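You operate a simulated robot arm through the tools that you are given. There is no shell and no other tool. Be economical: measure what you need, move in short steps, check, and stop when the job is done.

The job below is to be done with a simulated robot arm. You get a single attempt, and the scene is never put back.

Task
Change the shed, beat the loose row down with the yellow comb and put the lamp on over it.
Fine: lever to the other letter before you beat; comb back, the other comb stays; lamp slid over the band and switched on.

The check looks at the end state, three seconds after you hand in, the way a careful person would. Anything else that was tipped, shoved, dropped, spilled or broken makes it a failure.

Robot
A 7-joint arm with a two-finger parallel gripper on a trunk, on a base that drives. Base frame: it is fixed to the floor where the robot stands at the start and does not move with it; the origin is under the middle of the robot, x ahead of it, y to its left, z up. Units: m, degrees, N and s.
Its first joint turns from -166.0 to 166.0 degrees. Places, roughly: blue lamp [1, 0, 1.3]; lamp button [1.1, 0, 0.7]; shed lever [1.1, 0, 1]. Payload 1.57 kg.
The TCP is the grasp point between the finger pads, 0.03 m short of the fingertips. In the tool frame z runs along the fingers and y along their closing line. Largest opening 0.08 m; finger width 0.017, thickness 0.012; the body of the gripper, 0.04 by 0.082 m, starts 0.08 m behind the TCP.
Orientation is told as [roll, pitch, yaw] about the base's x, y, z axes, in that order, counted from this pose: with the fingers straight down and closing along the base's y, the tool's x points along the base's -x, its y along +y and its z along -z.

Tools
- The arm moves only by the tool jog_arm. Its argument "series" is a list of rows, each a list of 7 numbers: the shift along the tool's x, y, z in m, then the turn, a rotation vector about the tool's x, y, z in degrees, then the opening, from 0 (shut) to 1 (fully open). In form: [[dx, dy, dz, wx, wy, wz, claw], ...]. A call has 1 to 8 rows; each row shifts and turns the commanded pose from where the row before left it, along the tool's axes as they then stand. Each row takes 0.2 s and may step no farther than 0.05 m and 8.6 degrees from the row before; otherwise, or with a gripper value out of range, the whole call is refused. A pose out of reach is approached as far as the arm can. The call stops where the force on the tool passes 40 N (or 10 N more than at its start, if that is more) or the arm is blocked; 0.2 s more then pass. The fingers move at their own pace (about 0.153 m/s each) and stop on an object; they squeeze with about 22 N. The grip force told is the motor's: it shows also when the fingers shut on nothing. Time passes only in rows, and 0.2 s behind the last, so rows that do not move let the fingers close. The reply holds the time, the measured pose of the TCP, the force on the tool along the base axes, the opening and the grip force, in the units named above and with some noise, with the torque about the TCP (base axes, N m) and any sound that the robot's microphone picked up.
- Cameras (640 x 400 px; columns grow to the right, rows downward): "scene" is now at [-0.0047, 0.1961, 1.4003]; the picture's right is [0.06, -1.00, 0.00], its down [-0.27, -0.02, -0.96] and it looks along [0.96, 0.05, -0.27] (base axes); focal length 244 px, centre (320, 200). "wrist" rides on the gripper at [0.072, -0.007, -0.122] in the tool frame; the picture's right is [0.09, 1.00, 0.00], its down [-0.84, 0.08, -0.54] and it looks along [-0.54, 0.05, 0.84] (tool axes); focal length 238 px, centre (320, 200). There is no depth. A picture from a camera that has moved, and an enlarged one, comes with that camera's place and axes in the base frame and with its lens.
- snapshot(camera): a new picture of that camera. No time passes.
- steer(legs): drives the robot by 1 to 6 legs, each [ahead, left, turn to the left] in m, m and degrees, along the robot's own axes; the way and the turn of a leg run together, so that a leg with both is an arc; at most 1.5 m and 180 degrees a leg. The arm and the cameras ride along, it lands a little off, and it stops where it bumps. It gives what a move gives.
- pan_tilt(pan, tilt): turns the head with the scene camera to pan (to the left, within 143 degrees either way) and tilt (down, from -29 to 69), counted from straight ahead of the robot. It gives what a move gives.
- inspect(camera, box): a new picture of the part [left, top, right, bottom] of that camera's present view, enlarged. No time passes.
- close_job(): hands the job in; it is judged then, once.

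Go step by step. Nothing tells you exact positions but the pictures and the camera data: compare them with the known pose of the tool, close in by small moves and look again before you grip or let go. The budget is 120 turns and 78 pictures, counting those below and the enlarged ones. Unless the task says otherwise, let go and move clear before handing in, and close with one line.

The tools are called after ">>>" by a JSON object that holds its "op" and its "data". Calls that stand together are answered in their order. jog_arm: Moves the arm, as the interface text tells. Its arguments: {"type":"object","properties":{"series":{"type":"array","items":{"type":"array","items":{"type":"number"}}}},"required":["series"]} The other tools are called the same way: steer (legs) drives the base; pan_tilt (pan, tilt) turns the head that bears the scene camera; snapshot (camera) takes a picture; inspect (camera, box) takes an enlarged picture of a part of a camera's view; close_job () hands the job in.

At the start:

```text
time_s: 0.0
tcp_pos: [0.5519, 0.1996, 1.4206]
tcp_rot: [0.0, 0.1, 0.1]
contact_force: [0.2, 0.0, -0.4]
wrist_torque: [0.03, -0.01, 0.03]
grip_width: 0.08
grip_force: 0.0
robot x, y, heading: [0.0011, 0.0046, -0.0]
head pan, tilt: [3.3, 15.7]
```

scene: 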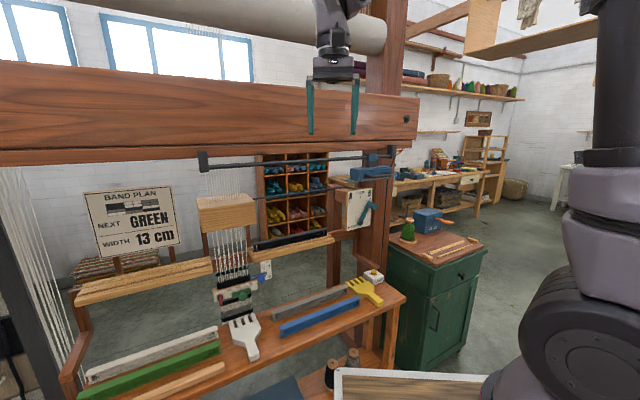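
wrist: 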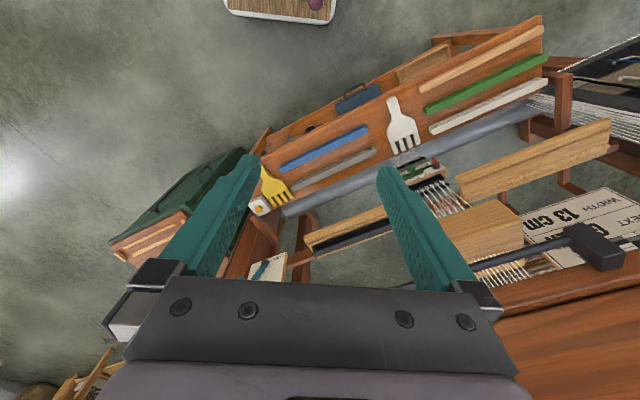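

I see a loom with a bench holding a yellow and a white comb, a lever plate on the right post, and a blue lamp on a rail. I'll enlarge the key parts first.

>>> {"op": "inspect", "data": {"camera": "scene", "box": [190, 240, 290, 370]}}

>>> {"op": "inspect", "data": {"camera": "scene", "box": [320, 140, 420, 310]}}

>>> {"op": "inspect", "data": {"camera": "scene", "box": [180, 130, 420, 280]}}

```text
3.08 times, centred on (240, 305) of scene
camera zoom: at [-0.0047, 0.1961, 1.4003], right [0.06, -1.0, 0.0], down [-0.27, -0.02, -0.96], along [0.96, 0.05, -0.27], focal length 752 px, centre (566, -123)
```

zoom: 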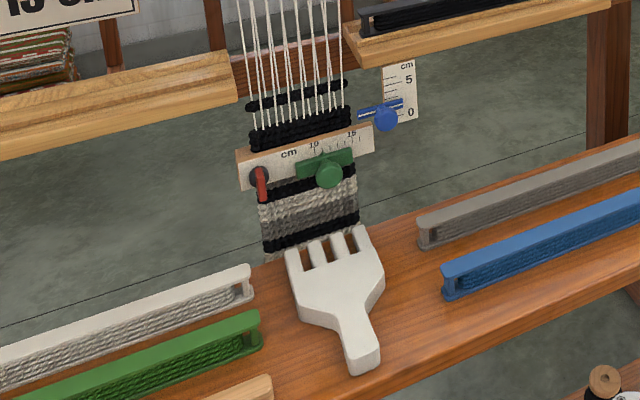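

```text
2.35 times, centred on (370, 225) of scene
camera zoom: at [-0.0047, 0.1961, 1.4003], right [0.06, -1.0, 0.0], down [-0.27, -0.02, -0.96], along [0.96, 0.05, -0.27], focal length 575 px, centre (202, 141)
```

zoom: 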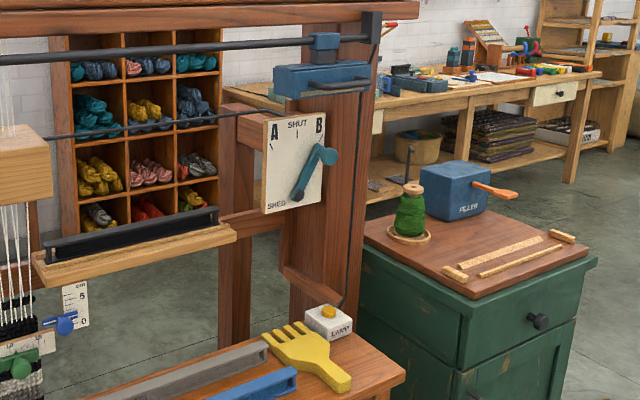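

```text
2.67 times, centred on (300, 205) of scene
camera zoom: at [-0.0047, 0.1961, 1.4003], right [0.06, -1.0, 0.0], down [-0.27, -0.02, -0.96], along [0.96, 0.05, -0.27], focal length 652 px, centre (373, 187)
```

zoom: 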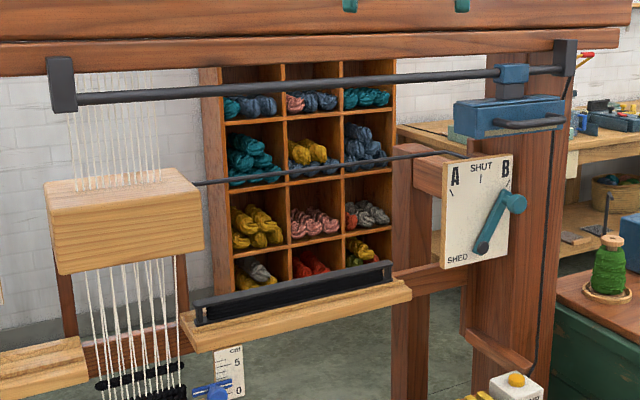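

The lever points to B, so it has to go to A. A loose black row floats above the fell of the band. I need a second viewpoint for depth.

>>> {"op": "inspect", "data": {"camera": "wrist", "box": [370, 90, 530, 190]}}

>>> {"op": "inspect", "data": {"camera": "wrist", "box": [220, 130, 380, 290]}}

```text
4.00 times, centred on (450, 140) of wrist
camera zoom: at [0.4807, 0.1925, 1.5434], right [-0.09, 1.0, 0.0], down [0.84, 0.08, 0.54], along [0.54, 0.05, -0.84], focal length 953 px, centre (-200, 440)
```

zoom: 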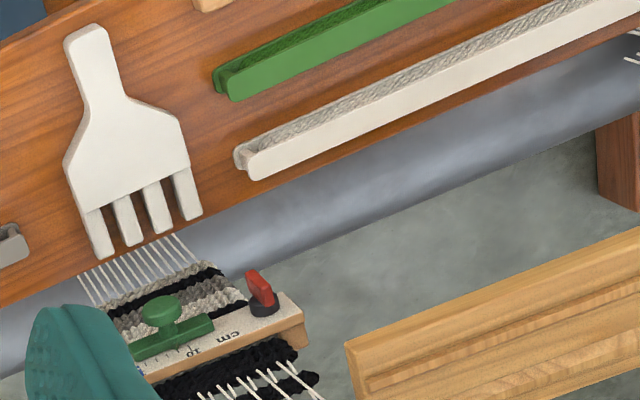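

```text
2.50 times, centred on (300, 210) of wrist
camera zoom: at [0.4807, 0.1925, 1.5434], right [-0.09, 1.0, 0.0], down [0.84, 0.08, 0.54], along [0.54, 0.05, -0.84], focal length 596 px, centre (370, 175)
```

zoom: 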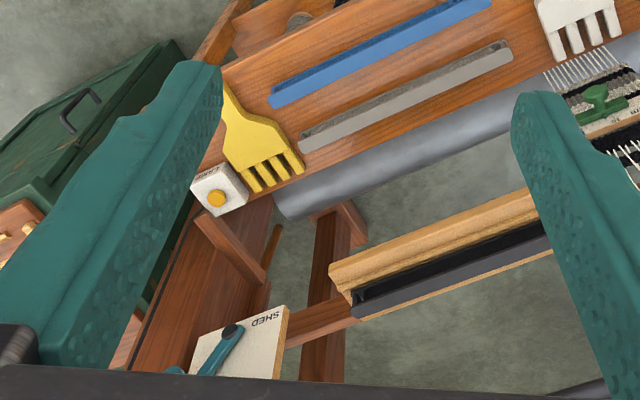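

Triangulated so far: lever pivot about (1.12, 0.06, 0.97), loose row from (0.83, 0.65, 0.85) to (0.88, 0.54, 0.855), bench top about z 0.68, and the loom yawed about 26°. Next I'll look down to see how much floor I have and what stands there.

>>> {"op": "pan_tilt", "data": {"pan": 0, "tilt": 50}}

>>> {"op": "snapshot", "data": {"camera": "scene"}}

```text
time_s: 1.0
tcp_pos: [0.5534, 0.2002, 1.4222]
tcp_rot: [0.0, 0.0, 0.1]
contact_force: [-0.3, -0.7, 0.2]
wrist_torque: [-0.01, 0.04, -0.01]
grip_width: 0.08
grip_force: 0.0
robot x, y, heading: [-0.0001, -0.0004, 0.2]
head pan, tilt: [0.0, 50.0]
```

```text
70 pictures are left
camera scene: at [-0.0209, 0.1908, 1.3478], right [0.0, -1.0, 0.0], down [-0.77, 0.0, -0.64], along [0.64, 0.0, -0.77], focal length 244 px, centre (320, 200)
```

scene: 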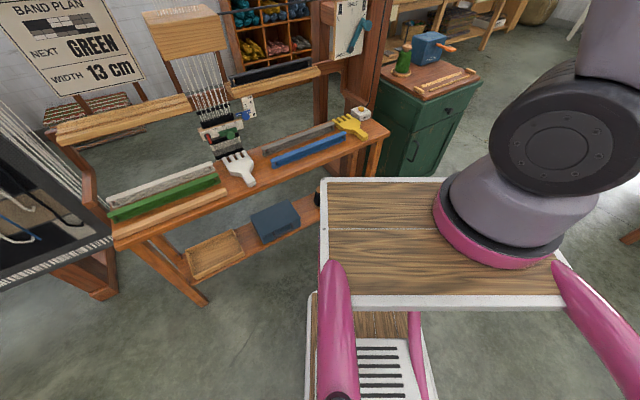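

The deck in view belongs to the robot, and the floor in front of the bench is clear. I'll drive a little closer and turn to face the loom squarely.

>>> {"op": "steer", "data": {"legs": [[0.2, -0.05, 0], [0, 0, 26]]}}

>>> {"op": "pan_tilt", "data": {"pan": 0, "tilt": 25}}

>>> {"op": "snapshot", "data": {"camera": "scene"}}

```text
time_s: 4.0
tcp_pos: [0.6091, 0.3725, 1.421]
tcp_rot: [0.0, -0.1, 26.2]
contact_force: [0.8, -0.6, -0.1]
wrist_torque: [0.02, 0.0, -0.02]
grip_width: 0.0801
grip_force: 0.0
robot x, y, heading: [0.2034, -0.0509, 26.0]
head pan, tilt: [0.0, 50.0]
```

```text
time_s: 4.8
tcp_pos: [0.6093, 0.3722, 1.4211]
tcp_rot: [0.0, 0.0, 26.1]
contact_force: [-1.0, -1.0, -0.9]
wrist_torque: [0.04, -0.04, 0.01]
grip_width: 0.0804
grip_force: 0.0
robot x, y, heading: [0.2031, -0.0507, 26.1]
head pan, tilt: [0.0, 25.0]
```

```text
69 pictures are left
camera scene: at [0.1129, 0.1175, 1.3852], right [0.44, -0.9, 0.0], down [-0.38, -0.19, -0.91], along [0.81, 0.4, -0.42], focal length 244 px, centre (320, 200)
```

scene: 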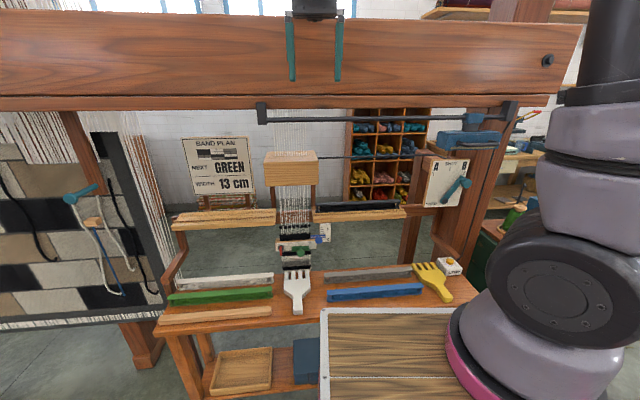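

The loom's yaw is closer to 33°. I'll enlarge the lever and lamp area, the beating area and the yellow comb from here.

>>> {"op": "inspect", "data": {"camera": "scene", "box": [400, 90, 540, 220]}}

>>> {"op": "inspect", "data": {"camera": "scene", "box": [240, 190, 350, 320]}}

>>> {"op": "inspect", "data": {"camera": "scene", "box": [390, 240, 480, 320]}}

>>> {"op": "snapshot", "data": {"camera": "wrist"}}

```text
3.08 times, centred on (470, 155) of scene
camera zoom: at [0.1129, 0.1175, 1.3852], right [0.44, -0.9, 0.0], down [-0.38, -0.19, -0.91], along [0.81, 0.4, -0.42], focal length 752 px, centre (-142, 338)
```

zoom: 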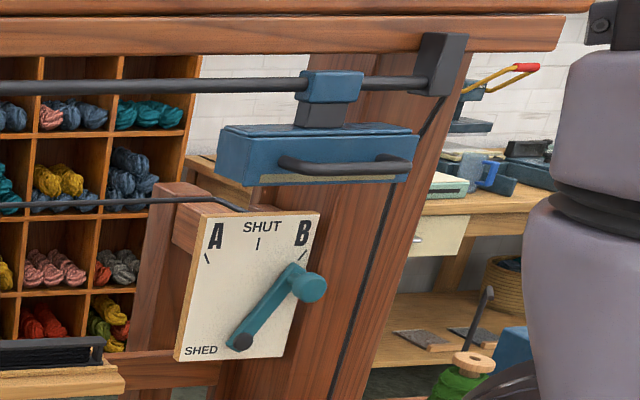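

```text
3.08 times, centred on (295, 255) of scene
camera zoom: at [0.1129, 0.1175, 1.3852], right [0.44, -0.9, 0.0], down [-0.38, -0.19, -0.91], along [0.81, 0.4, -0.42], focal length 752 px, centre (397, 31)
```

zoom: 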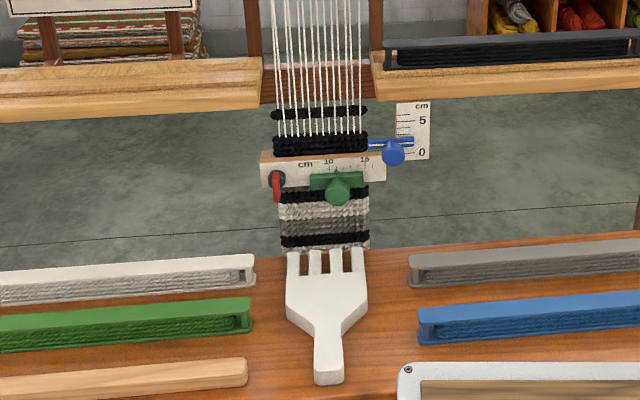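

```text
5.00 times, centred on (435, 280) of scene
camera zoom: at [0.1129, 0.1175, 1.3852], right [0.44, -0.9, 0.0], down [-0.38, -0.19, -0.91], along [0.81, 0.4, -0.42], focal length 1222 px, centre (-255, -200)
```

zoom: 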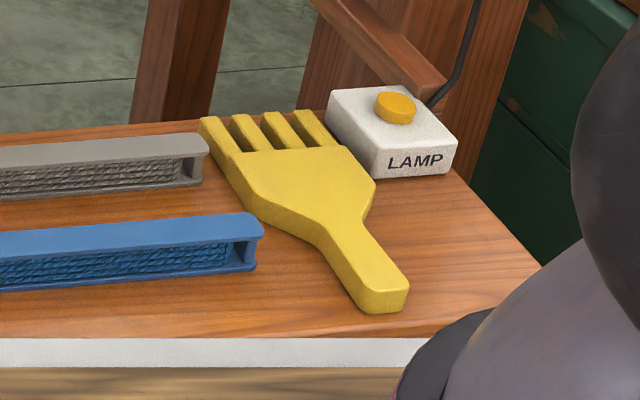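

```text
65 pictures are left
camera wrist: at [0.5478, 0.3343, 1.5434], right [-0.52, 0.85, 0.0], down [0.72, 0.44, 0.54], along [0.46, 0.28, -0.84], focal length 238 px, centre (320, 200)
```

wrist: 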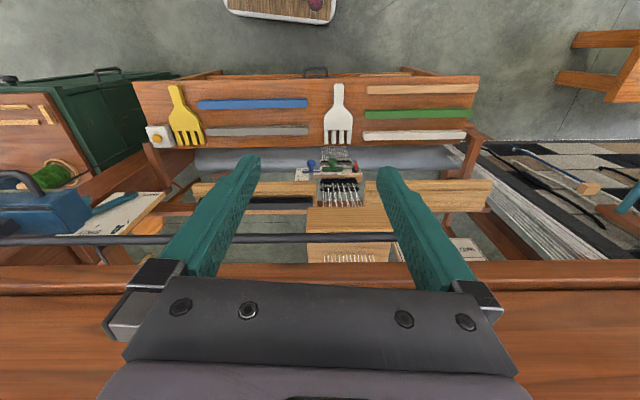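

Lever knob is about (1.085, 0.005, 1.07) and its pivot about (1.10, 0.057, 0.98). I'll turn the tool to point horizontally at the loom, well away from it.

>>> {"op": "jog_arm", "data": {"series": [[0.02, 0, 0, 0, 0, -6, 1], [0.02, 0, 0, 0, -8.5, 0, 1], [0, 0, 0, 0, -8.5, 0, 1], [0, 0, 0, 0, -8.5, 0, 1], [0, 0, 0, 0, -8.5, 0, 1], [0, 0, 0, 0, -8.5, 0, 1]]}}

>>> {"op": "jog_arm", "data": {"series": [[0, 0, 0, 0, -8.5, 0, 1], [0, 0, 0, 0, -8.5, 0, 1], [0, 0, 0, 0, -8.5, 0, 1], [0, 0, 0, 0, -8.5, 0, 1], [0, 0, 0, 0, -8.5, 0, 1], [0, 0, 0, 0, -5, 0, 1]]}}

>>> {"op": "snapshot", "data": {"camera": "scene"}}

```text
time_s: 6.2
tcp_pos: [0.5746, 0.3538, 1.4211]
tcp_rot: [0.0, -42.6, 32.2]
contact_force: [0.6, 0.4, -0.4]
wrist_torque: [0.01, 0.02, 0.03]
grip_width: 0.08
grip_force: 0.0
robot x, y, heading: [0.2011, -0.0506, 26.3]
head pan, tilt: [0.0, 25.0]
```

```text
time_s: 7.6
tcp_pos: [0.5747, 0.354, 1.4209]
tcp_rot: [-76.1, -89.7, 108.2]
contact_force: [-0.1, -0.5, 0.3]
wrist_torque: [0.01, -0.02, -0.02]
grip_width: 0.0797
grip_force: 0.1
robot x, y, heading: [0.1997, -0.053, 26.2]
head pan, tilt: [0.0, 25.0]
```

```text
64 pictures are left
camera scene: at [0.1129, 0.1175, 1.3852], right [0.44, -0.9, 0.0], down [-0.38, -0.19, -0.91], along [0.81, 0.4, -0.42], focal length 244 px, centre (320, 200)
```

scene: 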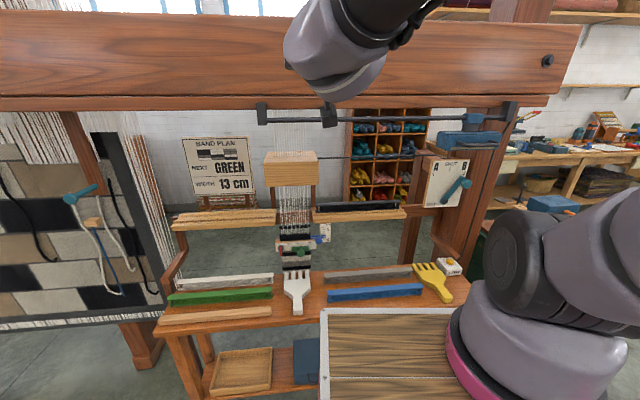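

The tool is now horizontal. I'll move right and down to sit in front of the lever, still standing off from it.

>>> {"op": "jog_arm", "data": {"series": [[0.028, -0.04, 0, 0, 0, 0, 1], [0.028, -0.04, 0, 0, 0, 0, 1], [0.028, -0.04, 0, 0, 0, 0, 1], [0.028, -0.04, 0, 0, 0, 0, 1], [0.028, -0.04, 0, 0, 0, 0, 1], [0.028, -0.04, 0, 0, 0, 0, 1], [0.028, -0.04, 0, 0, 0, 0, 1], [0.028, -0.04, 0, 0, 0, 0, 1]]}}

>>> {"op": "jog_arm", "data": {"series": [[0.028, -0.042, 0, 0, 0, 0, 1], [0.028, -0.042, 0, 0, 0, 0, 1], [0.028, -0.042, 0, 0, 0, 0, 1], [0.028, -0.042, 0, 0, 0, 0, 1], [0.013, -0.04, 0, 0, 0, 0, 1], [0, -0.037, 0, 0, 0, 0, 1]]}}

>>> {"op": "snapshot", "data": {"camera": "scene"}}

>>> {"op": "snapshot", "data": {"camera": "wrist"}}

```text
time_s: 9.4
tcp_pos: [0.7702, 0.2904, 1.3836]
tcp_rot: [112.3, -89.8, -80.2]
contact_force: [1.3, -0.9, -0.3]
wrist_torque: [0.0, -0.02, 0.12]
grip_width: 0.0799
grip_force: 0.0
out of reach, approached as far as the arm can: row 2, 3, 4, 5, 6, 7, 8
robot x, y, heading: [0.2013, -0.0496, 26.2]
head pan, tilt: [0.0, 25.0]
```

```text
refused: row 1 steps farther than a row can; nothing moved
```

```text
63 pictures are left
camera scene: at [0.1136, 0.1172, 1.3854], right [0.44, -0.9, 0.0], down [-0.38, -0.19, -0.91], along [0.81, 0.4, -0.42], focal length 244 px, centre (320, 200)
```

scene: 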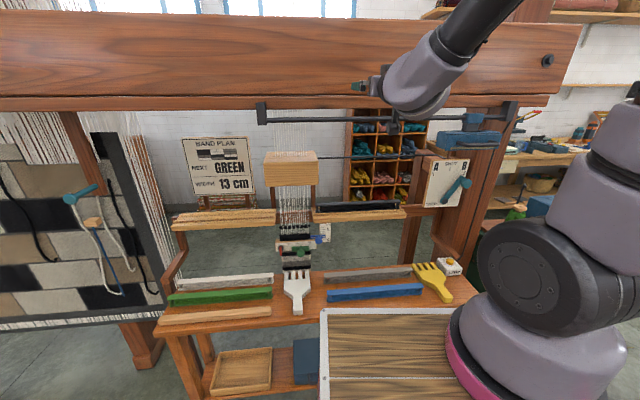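

```text
62 pictures are left
camera wrist: at [0.6701, 0.2187, 1.3113], right [-0.53, 0.84, -0.09], down [-0.5, -0.23, 0.84], along [0.69, 0.49, 0.54], focal length 238 px, centre (320, 200)
```

wrist: 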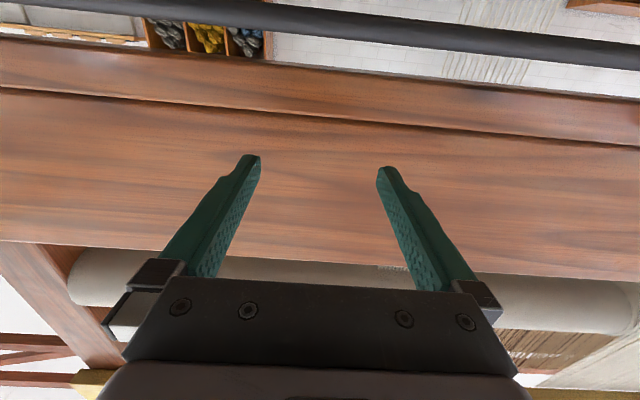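

Horizontal pointing this close folds the arm too far. I'll back the robot off a little and shift right so the arm has room.

>>> {"op": "steer", "data": {"legs": [[-0.16, -0.12, 6]]}}

>>> {"op": "jog_arm", "data": {"series": [[0.03, -0.03, 0, 0, 0, 0, 1], [0.03, -0.03, 0, 0, 0, 0, 1], [0.03, -0.03, 0, 0, 0, 0, 1], [0.03, -0.03, 0, 0, 0, 0, 1]]}}

```text
time_s: 11.0
tcp_pos: [0.6493, 0.1624, 1.3834]
tcp_rot: [117.8, -89.8, -79.7]
contact_force: [-0.3, -0.2, 0.0]
wrist_torque: [-0.01, -0.01, 0.0]
grip_width: 0.0799
grip_force: 0.1
robot x, y, heading: [0.1206, -0.2348, 32.1]
head pan, tilt: [0.0, 25.0]
```

```text
time_s: 12.0
tcp_pos: [0.6688, 0.1544, 1.3809]
tcp_rot: [142.9, -89.4, -105.0]
contact_force: [0.2, -0.1, 0.7]
wrist_torque: [0.0, -0.01, 0.06]
grip_width: 0.08
grip_force: 0.0
out of reach, approached as far as the arm can: row 1, 2, 3, 4
robot x, y, heading: [0.1218, -0.2337, 32.1]
head pan, tilt: [0.0, 25.0]
```

>>> {"op": "jog_arm", "data": {"series": [[0, 0, 0.04, 0, 0, 0, 1], [0, 0, 0.04, 0, 0, 0, 1], [0.03, -0.02, 0, 0, 0, 0, 1], [0.03, -0.02, 0, 0, 0, 0, 1], [0.03, -0.02, 0, 0, 0, 0, 1]]}}

>>> {"op": "pan_tilt", "data": {"pan": 0, "tilt": 15}}

>>> {"op": "snapshot", "data": {"camera": "scene"}}

```text
time_s: 13.2
tcp_pos: [0.6841, 0.169, 1.3808]
tcp_rot: [97.8, -89.8, -59.8]
contact_force: [-0.3, -0.3, 0.9]
wrist_torque: [0.0, 0.02, 0.01]
grip_width: 0.08
grip_force: 0.1
out of reach, approached as far as the arm can: row 1, 2, 3, 4, 5
robot x, y, heading: [0.12, -0.2361, 31.9]
head pan, tilt: [0.0, 25.0]
```

```text
time_s: 14.0
tcp_pos: [0.6834, 0.1695, 1.3813]
tcp_rot: [98.7, -89.8, -60.7]
contact_force: [-0.2, 0.2, 0.2]
wrist_torque: [0.05, -0.04, 0.01]
grip_width: 0.0799
grip_force: 0.1
robot x, y, heading: [0.1177, -0.2313, 31.8]
head pan, tilt: [0.0, 15.0]
```

```text
61 pictures are left
camera scene: at [0.0157, -0.076, 1.4014], right [0.53, -0.85, 0.0], down [-0.22, -0.14, -0.97], along [0.82, 0.51, -0.26], focal length 244 px, centre (320, 200)
```

scene: 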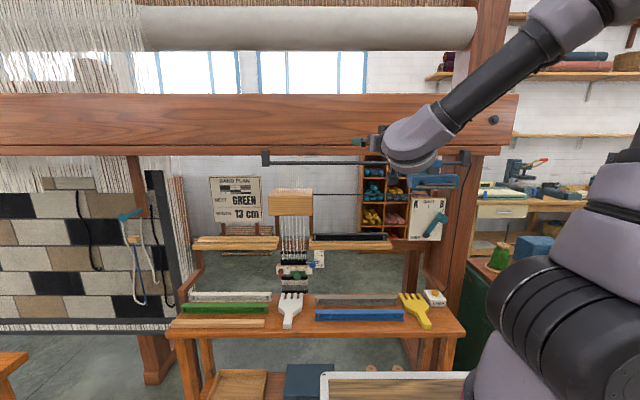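

The heading now matches the loom at 32°. The lamp body hangs above the lever and will have to slide anyway, so I'll inspect it along with the lever.

>>> {"op": "inspect", "data": {"camera": "scene", "box": [385, 140, 485, 250]}}

>>> {"op": "inspect", "data": {"camera": "scene", "box": [240, 140, 480, 300]}}

```text
3.64 times, centred on (435, 195) of scene
camera zoom: at [0.0157, -0.076, 1.4014], right [0.53, -0.85, 0.0], down [-0.22, -0.14, -0.97], along [0.82, 0.51, -0.26], focal length 889 px, centre (-98, 218)
```

zoom: 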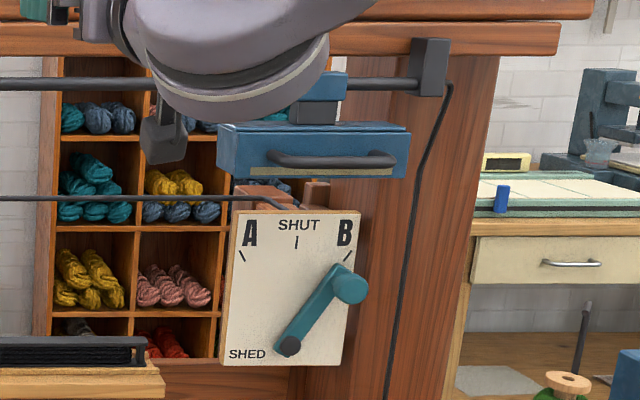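

```text
2.50 times, centred on (360, 220) of scene
camera zoom: at [0.0157, -0.076, 1.4014], right [0.53, -0.85, 0.0], down [-0.22, -0.14, -0.97], along [0.82, 0.51, -0.26], focal length 611 px, centre (220, 150)
```

zoom: 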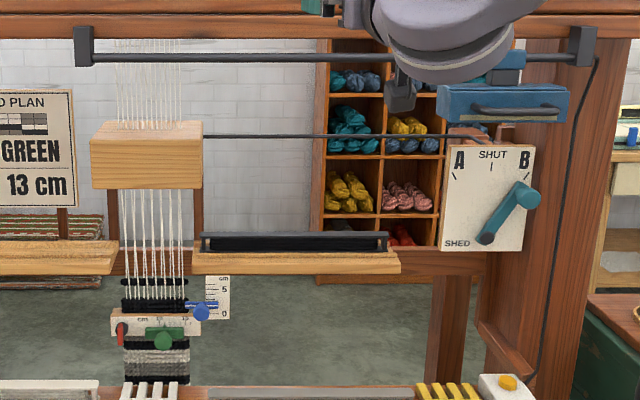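

Lever pivot is about s 0.536, d 0.96, z 0.98 in loom coordinates (s right, d depth). The lamp spans s 0.40–0.59, with its handle at d about 0.80, z about 1.235. I'll return the tool to vertical and slide the lamp part of the way left first, so the lever is uncovered.

>>> {"op": "jog_arm", "data": {"series": [[0, 0, 0, 0, 8.5, 0, 0], [0, 0, 0, 0, 8.5, 0, 0], [0, 0, 0, 0, 8.5, 0, 0], [0, 0, 0, 0, 8.5, 0, 0], [0, 0, 0, 0, 8.5, 0, 0], [0, 0, 0, 0, 8.5, 0, 0], [0, 0, 0, 0, 8.5, 0, 0], [0, 0, 0, 0, 8.5, 0, 0]]}}

>>> {"op": "jog_arm", "data": {"series": [[0, 0, 0, 0, 8.5, 0, 0], [0, 0, 0, 0, 8.5, 0, 0], [0, 0, 0, 0, 4.5, 0, 0]]}}

```text
time_s: 15.8
tcp_pos: [0.6839, 0.1685, 1.3802]
tcp_rot: [0.4, -22.1, 37.9]
contact_force: [0.4, -0.1, 1.3]
wrist_torque: [0.02, -0.02, 0.01]
grip_width: 0.0
grip_force: 21.1
robot x, y, heading: [0.1175, -0.2343, 32.0]
head pan, tilt: [0.0, 15.0]
```

```text
time_s: 16.6
tcp_pos: [0.6836, 0.1682, 1.3804]
tcp_rot: [0.3, -0.5, 38.2]
contact_force: [-0.6, -0.3, -0.1]
wrist_torque: [0.0, -0.01, 0.0]
grip_width: 0.0001
grip_force: 21.1
robot x, y, heading: [0.1168, -0.2364, 32.1]
head pan, tilt: [0.0, 15.0]
```

>>> {"op": "jog_arm", "data": {"series": [[0, -0.045, 0, 0, 0, 6, 0], [0, -0.048, 0, 0, 0, 0, 0], [0, -0.048, 0, 0, 0, 0, 0], [0, -0.048, 0, 0, 0, 0, 0], [0, -0.048, 0, 0, 0, 0, 0], [0, -0.048, 0, 0, 0, 0, 0], [0, -0.048, 0, 0, 0, 0, 0], [0, -0.048, 0, 0, 0, 0, 0]]}}

>>> {"op": "snapshot", "data": {"camera": "wrist"}}

>>> {"op": "snapshot", "data": {"camera": "scene"}}

```text
time_s: 18.4
tcp_pos: [0.8909, -0.15, 1.3799]
tcp_rot: [0.2, -0.5, 32.1]
contact_force: [-0.2, 0.7, 0.8]
wrist_torque: [-0.04, -0.08, 0.02]
grip_width: 0.0003
grip_force: 21.5
robot x, y, heading: [0.1201, -0.2334, 32.0]
head pan, tilt: [0.0, 15.0]
```

```text
58 pictures are left
camera wrist: at [0.8324, -0.1957, 1.5007], right [-0.61, 0.79, 0.0], down [0.66, 0.51, 0.55], along [0.44, 0.34, -0.83], focal length 238 px, centre (320, 200)
```

wrist: 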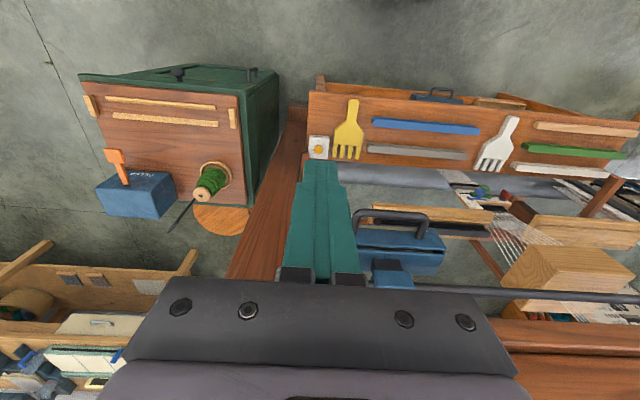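

```text
57 pictures are left
camera scene: at [0.0152, -0.0756, 1.4014], right [0.53, -0.85, 0.0], down [-0.22, -0.14, -0.97], along [0.82, 0.51, -0.26], focal length 244 px, centre (320, 200)
```

scene: 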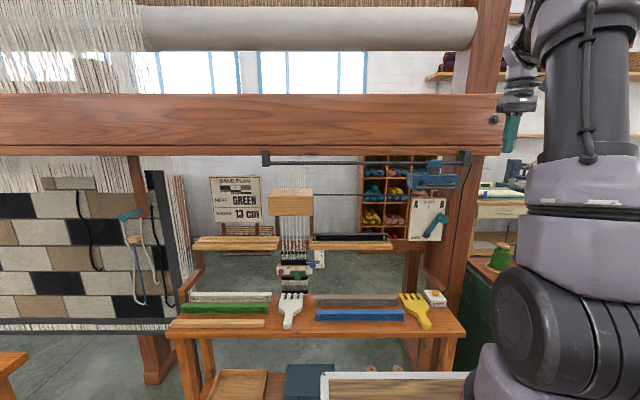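

Handle bar: d about 0.79, z about 1.235, right end at s about 0.53; rod at d 0.87, z 1.29. I'll lower the closed fingers beside the right end of the handle, then look.

>>> {"op": "jog_arm", "data": {"series": [[-0.045, 0, 0, 0, 0, 0, 0], [-0.045, 0, 0, 0, 0, 0, 0], [-0.037, 0, 0, 0, 0, 0, 0], [0, 0, 0.045, 0, 0, 0, 0], [0, 0, 0.045, 0, 0, 0, 0], [0, 0, 0.045, 0, 0, 0, 0], [0, 0, 0.01, 0, 0, 0, 0]]}}

>>> {"op": "snapshot", "data": {"camera": "wrist"}}

>>> {"op": "inspect", "data": {"camera": "scene", "box": [380, 110, 540, 250]}}

```text
time_s: 20.0
tcp_pos: [0.9986, -0.0828, 1.235]
tcp_rot: [0.3, -0.6, 32.2]
contact_force: [-0.3, -0.1, 0.5]
wrist_torque: [-0.04, 0.0, 0.05]
grip_width: 0.0
grip_force: 21.5
robot x, y, heading: [0.1211, -0.2339, 31.9]
head pan, tilt: [0.0, 15.0]
```

```text
56 pictures are left
camera wrist: at [0.9405, -0.128, 1.3558], right [-0.61, 0.79, 0.0], down [0.66, 0.51, 0.55], along [0.44, 0.34, -0.83], focal length 238 px, centre (320, 200)
```

wrist: 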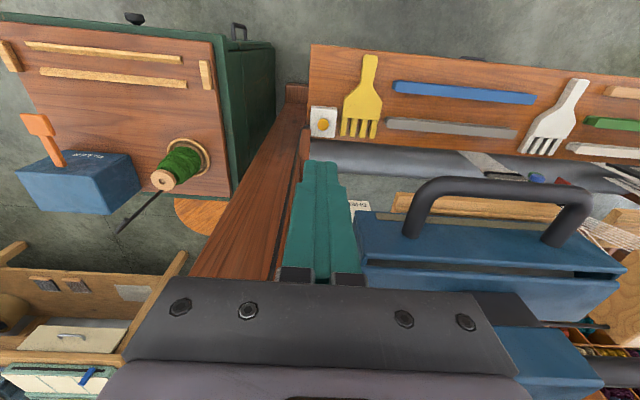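

```text
2.86 times, centred on (460, 180) of scene
camera zoom: at [0.0157, -0.076, 1.4015], right [0.53, -0.85, 0.0], down [-0.22, -0.14, -0.97], along [0.82, 0.51, -0.26], focal length 698 px, centre (-80, 257)
```

zoom: 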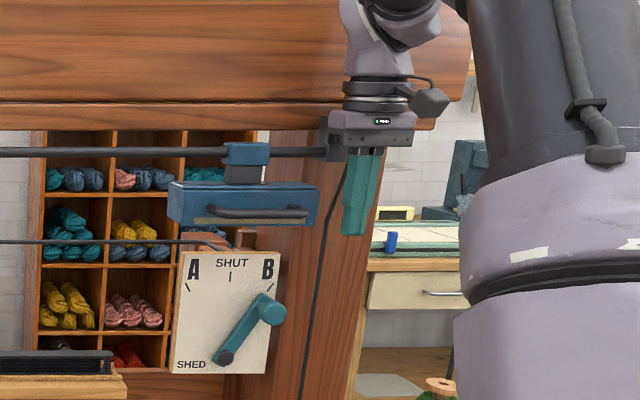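

The fingers sit just right of the lamp at its height. I'll push left slowly.

>>> {"op": "jog_arm", "data": {"series": [[0, 0.02, 0, 0, 0, 0, 0], [0, 0.02, 0, 0, 0, 0, 0], [0, 0.02, 0, 0, 0, 0, 0], [0, 0.02, 0, 0, 0, 0, 0]]}}

>>> {"op": "snapshot", "data": {"camera": "wrist"}}

```text
time_s: 21.0
tcp_pos: [0.9558, -0.0153, 1.237]
tcp_rot: [0.3, -0.6, 32.0]
contact_force: [-0.8, -0.8, -0.8]
wrist_torque: [0.03, 0.05, 0.01]
grip_width: 0.0001
grip_force: 21.4
robot x, y, heading: [0.1209, -0.2356, 32.2]
head pan, tilt: [0.0, 15.0]
```

```text
54 pictures are left
camera wrist: at [0.8985, -0.0607, 1.3567], right [-0.61, 0.8, 0.0], down [0.67, 0.5, 0.55], along [0.44, 0.34, -0.83], focal length 238 px, centre (320, 200)
```

wrist: 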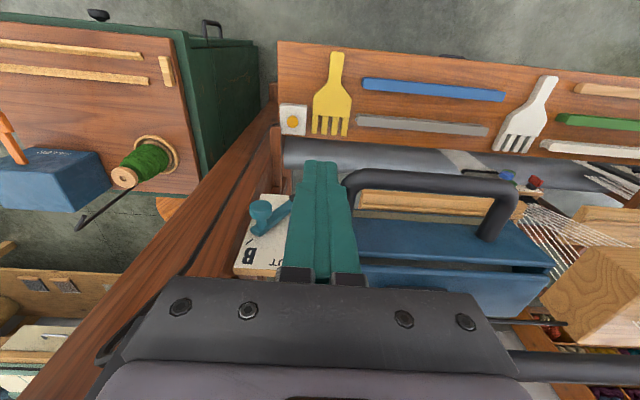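

No load yet; the fingers are just beside the handle's right leg. I'll continue pushing.

>>> {"op": "jog_arm", "data": {"series": [[0, 0.025, 0, 0, 0, 0, 0], [0, 0.03, 0, 0, 0, 0, 0], [0, 0.03, 0, 0, 0, 0, 0], [0, 0.03, 0, 0, 0, 0, 0], [0, 0.03, 0, 0, 0, 0, 0], [0, 0.03, 0, 0, 0, 0, 0], [0, 0.03, 0, 0, 0, 0, 0], [0, 0.025, 0, 0, 0, 0, 0]]}}

>>> {"op": "snapshot", "data": {"camera": "wrist"}}

>>> {"op": "snapshot", "data": {"camera": "scene"}}

```text
time_s: 22.8
tcp_pos: [0.8339, 0.1801, 1.2378]
tcp_rot: [0.3, -0.6, 32.0]
contact_force: [0.6, -0.8, 0.5]
wrist_torque: [0.02, 0.01, 0.0]
grip_width: 0.0
grip_force: 21.3
robot x, y, heading: [0.1213, -0.2316, 32.1]
head pan, tilt: [0.0, 15.0]
```

```text
53 pictures are left
camera wrist: at [0.7761, 0.1344, 1.358], right [-0.61, 0.8, 0.0], down [0.67, 0.5, 0.55], along [0.44, 0.34, -0.83], focal length 238 px, centre (320, 200)
```

wrist: 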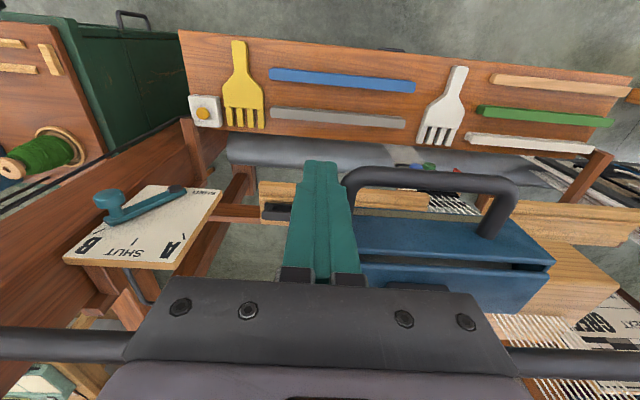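

```text
52 pictures are left
camera scene: at [0.0159, -0.0761, 1.4015], right [0.53, -0.85, 0.0], down [-0.22, -0.14, -0.97], along [0.82, 0.51, -0.26], focal length 244 px, centre (320, 200)
```

scene: 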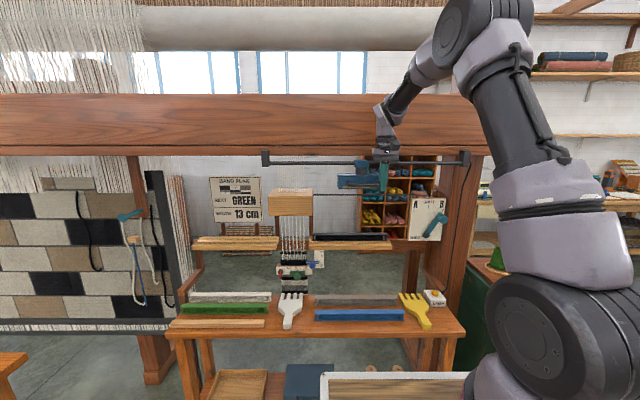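

The lamp slides freely and the lever is now uncovered. I'll back off, tilt the tool 45° forward so the hand clears the rod and beam, and go to the right of the lever knob (about s 0.58, d 0.935, z 1.07).

>>> {"op": "jog_arm", "data": {"series": [[0, -0.02, 0, 0, 0, 0, 0], [0.045, 0, 0, 0, 0, 0, 0], [0.045, 0, 0, 0, -8, 0, 0], [0, -0.03, 0, 0, -8, 0, 0], [0, -0.03, 0, 0, -8, 0, 0], [0, -0.03, 0, 0, -8, 0, 0], [0, -0.03, 0, 0, -8, 0, 0], [0, -0.03, 0, 0, -5, 0, 0]]}}

>>> {"op": "jog_arm", "data": {"series": [[0, -0.045, 0, 0, 0, 0, 0], [0, -0.045, 0, 0, 0, 0, 0], [0, -0.045, 0, 0, 0, 0, 0], [0, -0.045, 0, 0, 0, 0, 0]]}}

```text
time_s: 24.6
tcp_pos: [0.8471, -0.0108, 1.2352]
tcp_rot: [0.0, -45.5, 32.1]
contact_force: [-0.3, 0.2, 0.5]
wrist_torque: [-0.05, 0.02, -0.03]
grip_width: 0.0
grip_force: 21.6
robot x, y, heading: [0.1207, -0.2346, 32.1]
head pan, tilt: [0.0, 15.0]
```

```text
time_s: 25.6
tcp_pos: [0.9457, -0.1631, 1.233]
tcp_rot: [0.3, -45.6, 31.9]
contact_force: [0.0, 0.4, 1.6]
wrist_torque: [-0.01, 0.03, 0.01]
grip_width: 0.0
grip_force: 21.9
robot x, y, heading: [0.1229, -0.2342, 32.4]
head pan, tilt: [0.0, 15.0]
```

>>> {"op": "jog_arm", "data": {"series": [[-0.02, 0, 0.04, 0, 0, 0, 0], [-0.017, 0, 0.045, 0, 0, 0, 0], [0, 0, 0.045, 0, 0, 0, 0], [0, 0, 0.045, 0, 0, 0, 0], [0, 0, 0.04, 0, 0, 0, 0]]}}

>>> {"op": "snapshot", "data": {"camera": "wrist"}}

>>> {"op": "inspect", "data": {"camera": "scene", "box": [380, 140, 520, 260]}}

```text
time_s: 26.8
tcp_pos: [1.0962, -0.0668, 1.1115]
tcp_rot: [0.4, -45.6, 31.8]
contact_force: [0.5, 0.1, 0.4]
wrist_torque: [0.0, 0.01, -0.02]
grip_width: 0.0003
grip_force: 21.9
robot x, y, heading: [0.1205, -0.2335, 32.3]
head pan, tilt: [0.0, 15.0]
```

```text
51 pictures are left
camera wrist: at [0.9825, -0.1467, 1.145], right [-0.58, 0.81, -0.06], down [0.13, 0.17, 0.98], along [0.8, 0.56, -0.2], focal length 238 px, centre (320, 200)
```

wrist: 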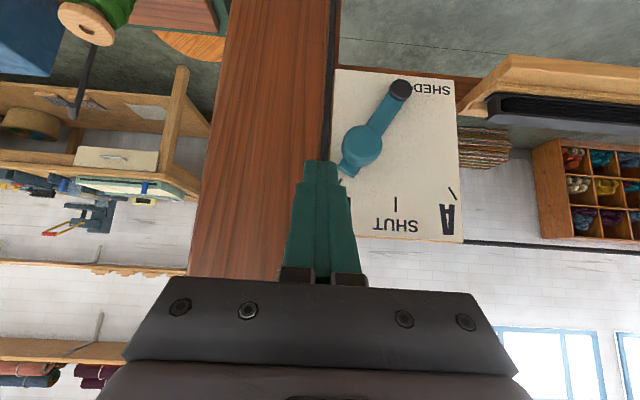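

```text
3.33 times, centred on (450, 200) of scene
camera zoom: at [0.0151, -0.0761, 1.4015], right [0.53, -0.85, 0.0], down [-0.22, -0.14, -0.97], along [0.82, 0.51, -0.26], focal length 815 px, centre (-113, 200)
```

zoom: 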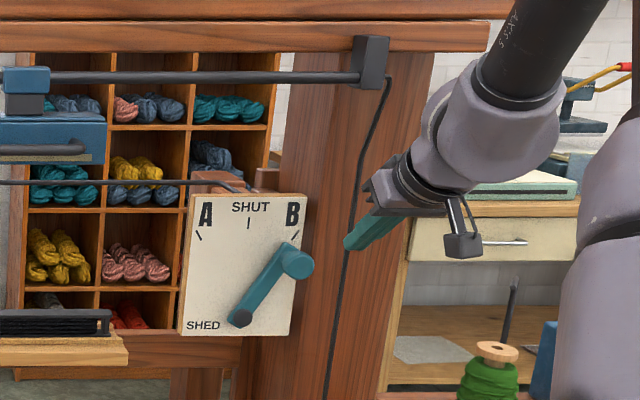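

Refined knob position: about s 0.598, d 0.96, z 1.05, with the pivot at s 0.547. I'll advance beside the knob and sweep left.

>>> {"op": "jog_arm", "data": {"series": [[-0.004, 0, 0.04, 0, 0, 0, 0], [-0.004, 0, 0.036, 0, 0, 0, 0], [0, 0.015, 0, 0, 0, 0, 0], [0, 0.02, 0, 0, 0, 0, 0], [0, 0.02, 0, 0, 0, 0, 0], [0, 0.02, 0, 0, 0, 0, 0]]}}

>>> {"op": "snapshot", "data": {"camera": "wrist"}}

>>> {"op": "inspect", "data": {"camera": "scene", "box": [380, 140, 520, 260]}}

```text
time_s: 28.2
tcp_pos: [1.1054, 0.0269, 1.0616]
tcp_rot: [0.5, -45.5, 31.7]
contact_force: [-0.1, -0.9, 1.2]
wrist_torque: [0.04, 0.01, 0.02]
grip_width: 0.0
grip_force: 21.4
robot x, y, heading: [0.1197, -0.2329, 32.0]
head pan, tilt: [0.0, 15.0]
```

```text
49 pictures are left
camera wrist: at [0.9934, -0.0522, 1.0971], right [-0.58, 0.81, -0.06], down [0.13, 0.17, 0.98], along [0.8, 0.56, -0.2], focal length 238 px, centre (320, 200)
```

wrist: 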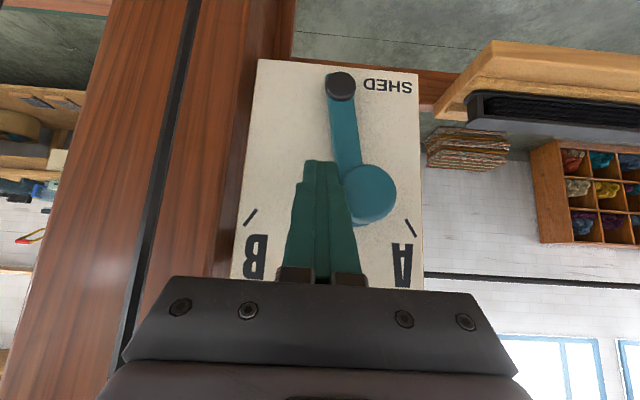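

```text
3.33 times, centred on (450, 200) of scene
camera zoom: at [0.0159, -0.0761, 1.4015], right [0.53, -0.85, 0.0], down [-0.22, -0.14, -0.97], along [0.82, 0.51, -0.26], focal length 815 px, centre (-113, 200)
```

zoom: 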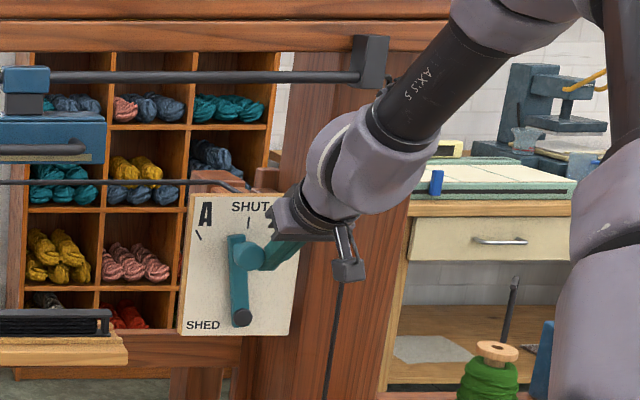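

The lever is following and is now around SHUT. I'll continue toward A.

>>> {"op": "jog_arm", "data": {"series": [[0, 0.015, 0, 0, 0, 0, 0], [0, 0.015, 0, 0, 0, 0, 0], [0, 0.012, 0, 0, 0, 0, 0]]}}

>>> {"op": "snapshot", "data": {"camera": "wrist"}}

```text
time_s: 29.0
tcp_pos: [1.0877, 0.0598, 1.0635]
tcp_rot: [-0.1, -45.7, 31.7]
contact_force: [16.6, -12.6, -1.3]
wrist_torque: [-0.22, -0.24, -0.28]
grip_width: 0.0
grip_force: 21.2
robot x, y, heading: [0.1204, -0.2378, 32.0]
head pan, tilt: [0.0, 15.0]
```

```text
47 pictures are left
camera wrist: at [0.9739, -0.0205, 1.0971], right [-0.58, 0.81, -0.07], down [0.13, 0.17, 0.98], along [0.81, 0.56, -0.2], focal length 238 px, centre (320, 200)
```

wrist: 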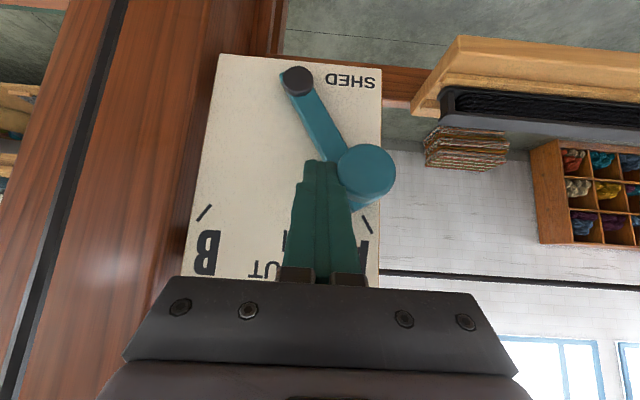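

The lever lies along the A tick and pushes against its stop. I'll back off and check that it stays.

>>> {"op": "jog_arm", "data": {"series": [[0, -0.02, 0, 0, 0, 0, 0], [0, -0.015, -0.02, 0, 0, 0, 0], [0, 0, -0.045, 0, 0, 0, 0], [0, 0, -0.045, 0, 0, 0, 0], [0, 0, -0.045, 0, 0, 0, 0], [0, 0, -0.045, 0, 0, 0, 0]]}}

>>> {"op": "inspect", "data": {"camera": "scene", "box": [240, 140, 480, 300]}}

>>> {"op": "inspect", "data": {"camera": "scene", "box": [255, 220, 345, 310]}}

```text
time_s: 30.4
tcp_pos: [0.9809, -0.0438, 1.2027]
tcp_rot: [0.3, -45.4, 32.0]
contact_force: [0.3, 0.6, -0.9]
wrist_torque: [0.01, 0.05, -0.01]
grip_width: 0.0001
grip_force: 21.4
robot x, y, heading: [0.1219, -0.2352, 32.2]
head pan, tilt: [0.0, 15.0]
```

```text
2.50 times, centred on (360, 220) of scene
camera zoom: at [0.0165, -0.0757, 1.4015], right [0.53, -0.85, 0.0], down [-0.22, -0.14, -0.97], along [0.82, 0.51, -0.26], focal length 611 px, centre (220, 150)
```

zoom: 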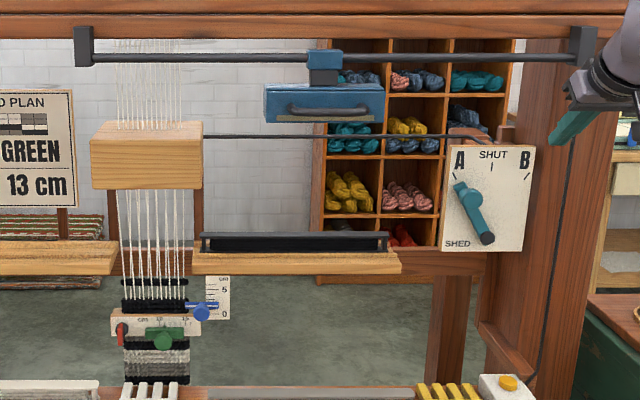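

```text
4.44 times, centred on (300, 265) of scene
camera zoom: at [0.0165, -0.0757, 1.4015], right [0.53, -0.85, 0.0], down [-0.22, -0.14, -0.97], along [0.82, 0.51, -0.26], focal length 1087 px, centre (409, -89)
```

zoom: 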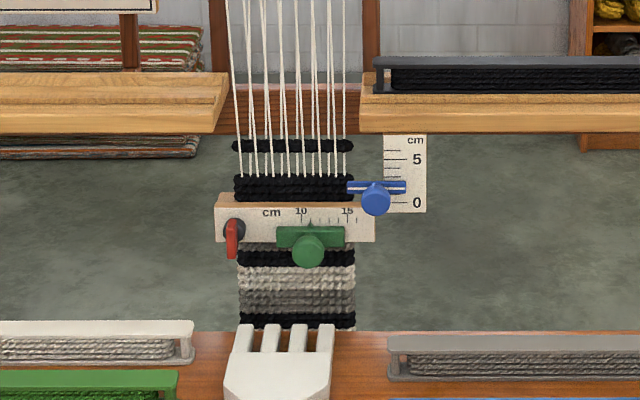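

The lever stays at A. Next I'll bring the tool vertical and pull it back, then drive a little forward and left so that comb, band and button are all within easy reach.

>>> {"op": "jog_arm", "data": {"series": [[0, 0, -0.045, 0, 0, 0, 0], [0, 0, -0.045, 0, 0, 0, 0], [0, 0, -0.045, 0, 8.5, 0, 0], [0, 0, -0.03, 0, 8.5, 0, 0], [0, 0, 0, 0, 8.5, 0, 0], [0, 0, 0, 0, 8.5, 0, 0], [0, 0, 0, 0, 8.5, 0, 1], [0, 0, 0, 0, 3, 0, 1]]}}

>>> {"op": "steer", "data": {"legs": [[0.1, 0.1, 0]]}}

>>> {"op": "pan_tilt", "data": {"pan": 0, "tilt": 35}}

>>> {"op": "snapshot", "data": {"camera": "scene"}}

>>> {"op": "snapshot", "data": {"camera": "wrist"}}

```text
time_s: 32.2
tcp_pos: [0.8857, -0.1046, 1.3222]
tcp_rot: [0.2, 0.1, 32.1]
contact_force: [-0.6, -0.3, 0.3]
wrist_torque: [0.02, 0.0, 0.02]
grip_width: 0.0798
grip_force: 0.0
robot x, y, heading: [0.1209, -0.2346, 32.2]
head pan, tilt: [0.0, 15.0]
```

```text
time_s: 33.5
tcp_pos: [0.9165, 0.0344, 1.3217]
tcp_rot: [0.3, -0.2, 32.2]
contact_force: [-0.1, -0.2, 0.5]
wrist_torque: [0.0, 0.0, -0.03]
grip_width: 0.08
grip_force: 0.0
robot x, y, heading: [0.1535, -0.0953, 32.1]
head pan, tilt: [0.0, 15.0]
```

```text
time_s: 34.3
tcp_pos: [0.9161, 0.0348, 1.3219]
tcp_rot: [0.1, -0.2, 32.2]
contact_force: [0.3, -0.5, -0.6]
wrist_torque: [-0.01, -0.02, 0.0]
grip_width: 0.0799
grip_force: 0.1
robot x, y, heading: [0.1527, -0.096, 32.3]
head pan, tilt: [0.0, 35.0]
```

```text
44 pictures are left
camera scene: at [0.0415, 0.0586, 1.3696], right [0.53, -0.85, 0.0], down [-0.49, -0.3, -0.82], along [0.69, 0.44, -0.57], focal length 244 px, centre (320, 200)
```

scene: 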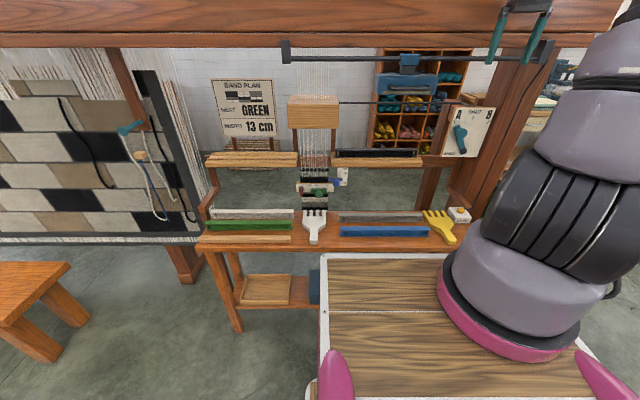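

```text
43 pictures are left
camera wrist: at [0.8587, -0.0107, 1.4433], right [-0.61, 0.79, 0.0], down [0.67, 0.51, 0.54], along [0.43, 0.33, -0.84], focal length 238 px, centre (320, 200)
```

wrist: 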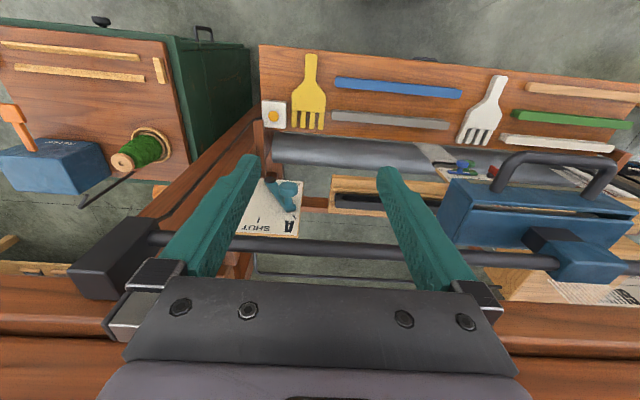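

The comb lies along d at s about 0.483, with its handle end at d 0.745 and tine ends at d 0.935. Before picking it up I'll measure the band and heddle from this viewpoint.

>>> {"op": "inspect", "data": {"camera": "scene", "box": [270, 85, 370, 225]}}

>>> {"op": "inspect", "data": {"camera": "scene", "box": [400, 190, 490, 260]}}

```text
2.86 times, centred on (320, 155) of scene
camera zoom: at [0.0415, 0.0586, 1.3696], right [0.53, -0.85, 0.0], down [-0.49, -0.3, -0.82], along [0.69, 0.44, -0.57], focal length 698 px, centre (320, 329)
```

zoom: 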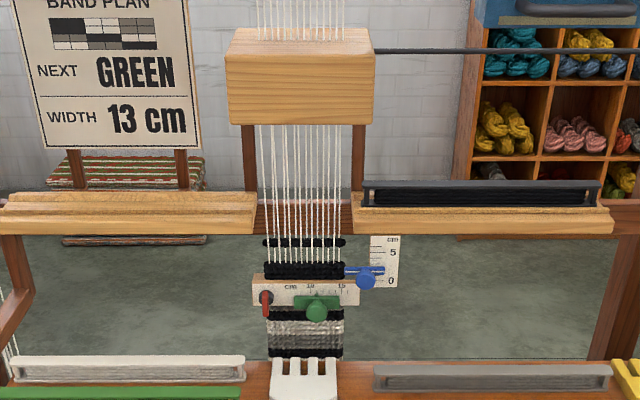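

```text
5.71 times, centred on (445, 225) of scene
camera zoom: at [0.0415, 0.0586, 1.3696], right [0.53, -0.85, 0.0], down [-0.49, -0.3, -0.82], along [0.69, 0.44, -0.57], focal length 1397 px, centre (-394, 57)
```

zoom: 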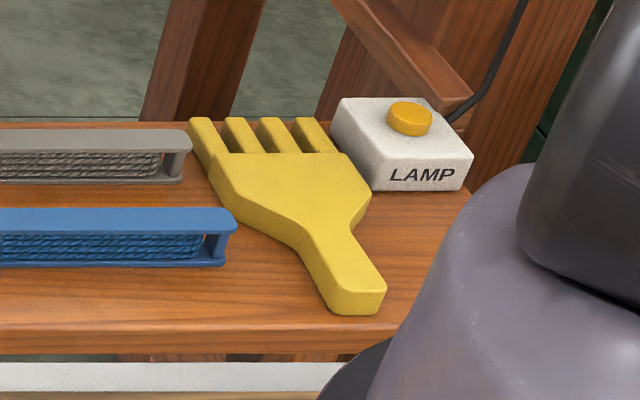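

Estimates: loose row at d about 1.03, z 0.86, s −0.11 to 0.01; fell at z about 0.82; comb top at z about 0.708. I'll tilt the tool 30° forward and come down over the comb handle.

>>> {"op": "jog_arm", "data": {"series": [[0, -0.027, 0, 0, -7.5, 0, 1], [0, 0, 0, 0, -7.5, 0, 1], [0, 0, 0, 0, -7.5, 0, 1], [0, 0, 0, 0, -7.5, 0, 1], [0.024, 0, 0.038, 0, 0, 0, 1], [0.024, 0, 0.038, 0, 0, 0, 1], [0.024, 0, 0.038, 0, 0, 0, 1], [0.024, 0, 0.038, 0, 0, 0, 1]]}}

>>> {"op": "jog_arm", "data": {"series": [[0.024, 0, 0.038, 0, 0, 0, 1], [0.024, 0, 0.038, 0, 0, 0, 1], [0.024, 0, 0.038, 0, 0, 0, 1], [0.024, 0, 0.038, 0, 0, 0, 1], [0.024, 0, 0.038, 0, 0, 0, 1], [0.024, 0, 0.038, 0, 0, 0, 1]]}}

>>> {"op": "snapshot", "data": {"camera": "wrist"}}

>>> {"op": "inspect", "data": {"camera": "scene", "box": [390, 150, 510, 260]}}

```text
time_s: 36.1
tcp_pos: [0.9237, 0.0097, 1.1424]
tcp_rot: [0.3, -30.1, 32.2]
contact_force: [0.1, -0.2, 0.1]
wrist_torque: [0.0, -0.05, 0.0]
grip_width: 0.0799
grip_force: 0.1
robot x, y, heading: [0.1544, -0.0977, 32.1]
head pan, tilt: [0.0, 35.0]
```

```text
time_s: 37.5
tcp_pos: [0.9147, 0.0017, 0.8723]
tcp_rot: [0.4, -30.0, 32.0]
contact_force: [0.5, -0.3, 0.4]
wrist_torque: [-0.01, -0.03, 0.0]
grip_width: 0.08
grip_force: 0.0
robot x, y, heading: [0.1508, -0.101, 32.2]
head pan, tilt: [0.0, 35.0]
```

```text
40 pictures are left
camera wrist: at [0.8146, -0.0703, 0.9413], right [-0.6, 0.8, -0.04], down [0.34, 0.3, 0.89], along [0.72, 0.52, -0.46], focal length 238 px, centre (320, 200)
```

wrist: 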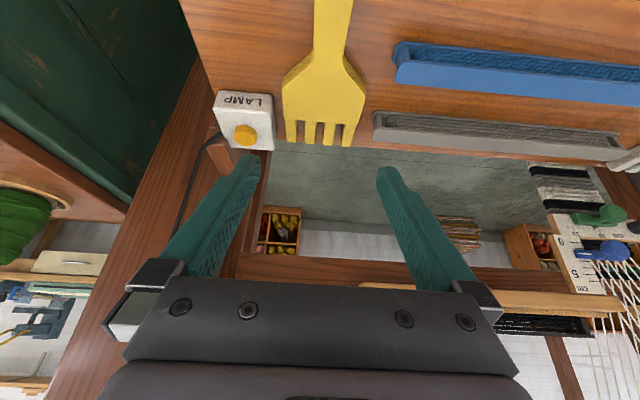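

```text
3.64 times, centred on (450, 205) of scene
camera zoom: at [0.041, 0.0586, 1.3695], right [0.53, -0.85, 0.0], down [-0.49, -0.31, -0.82], along [0.69, 0.44, -0.57], focal length 889 px, centre (-153, 182)
```

zoom: 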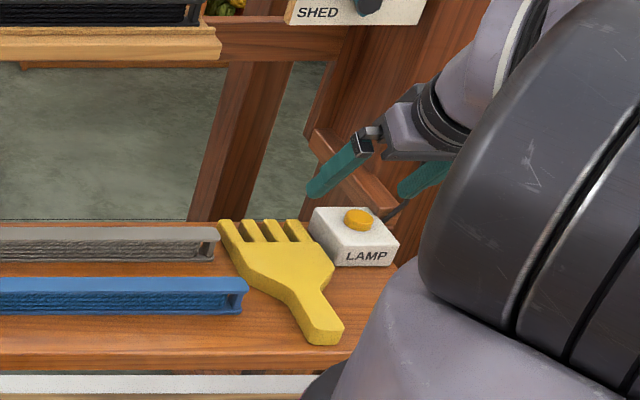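

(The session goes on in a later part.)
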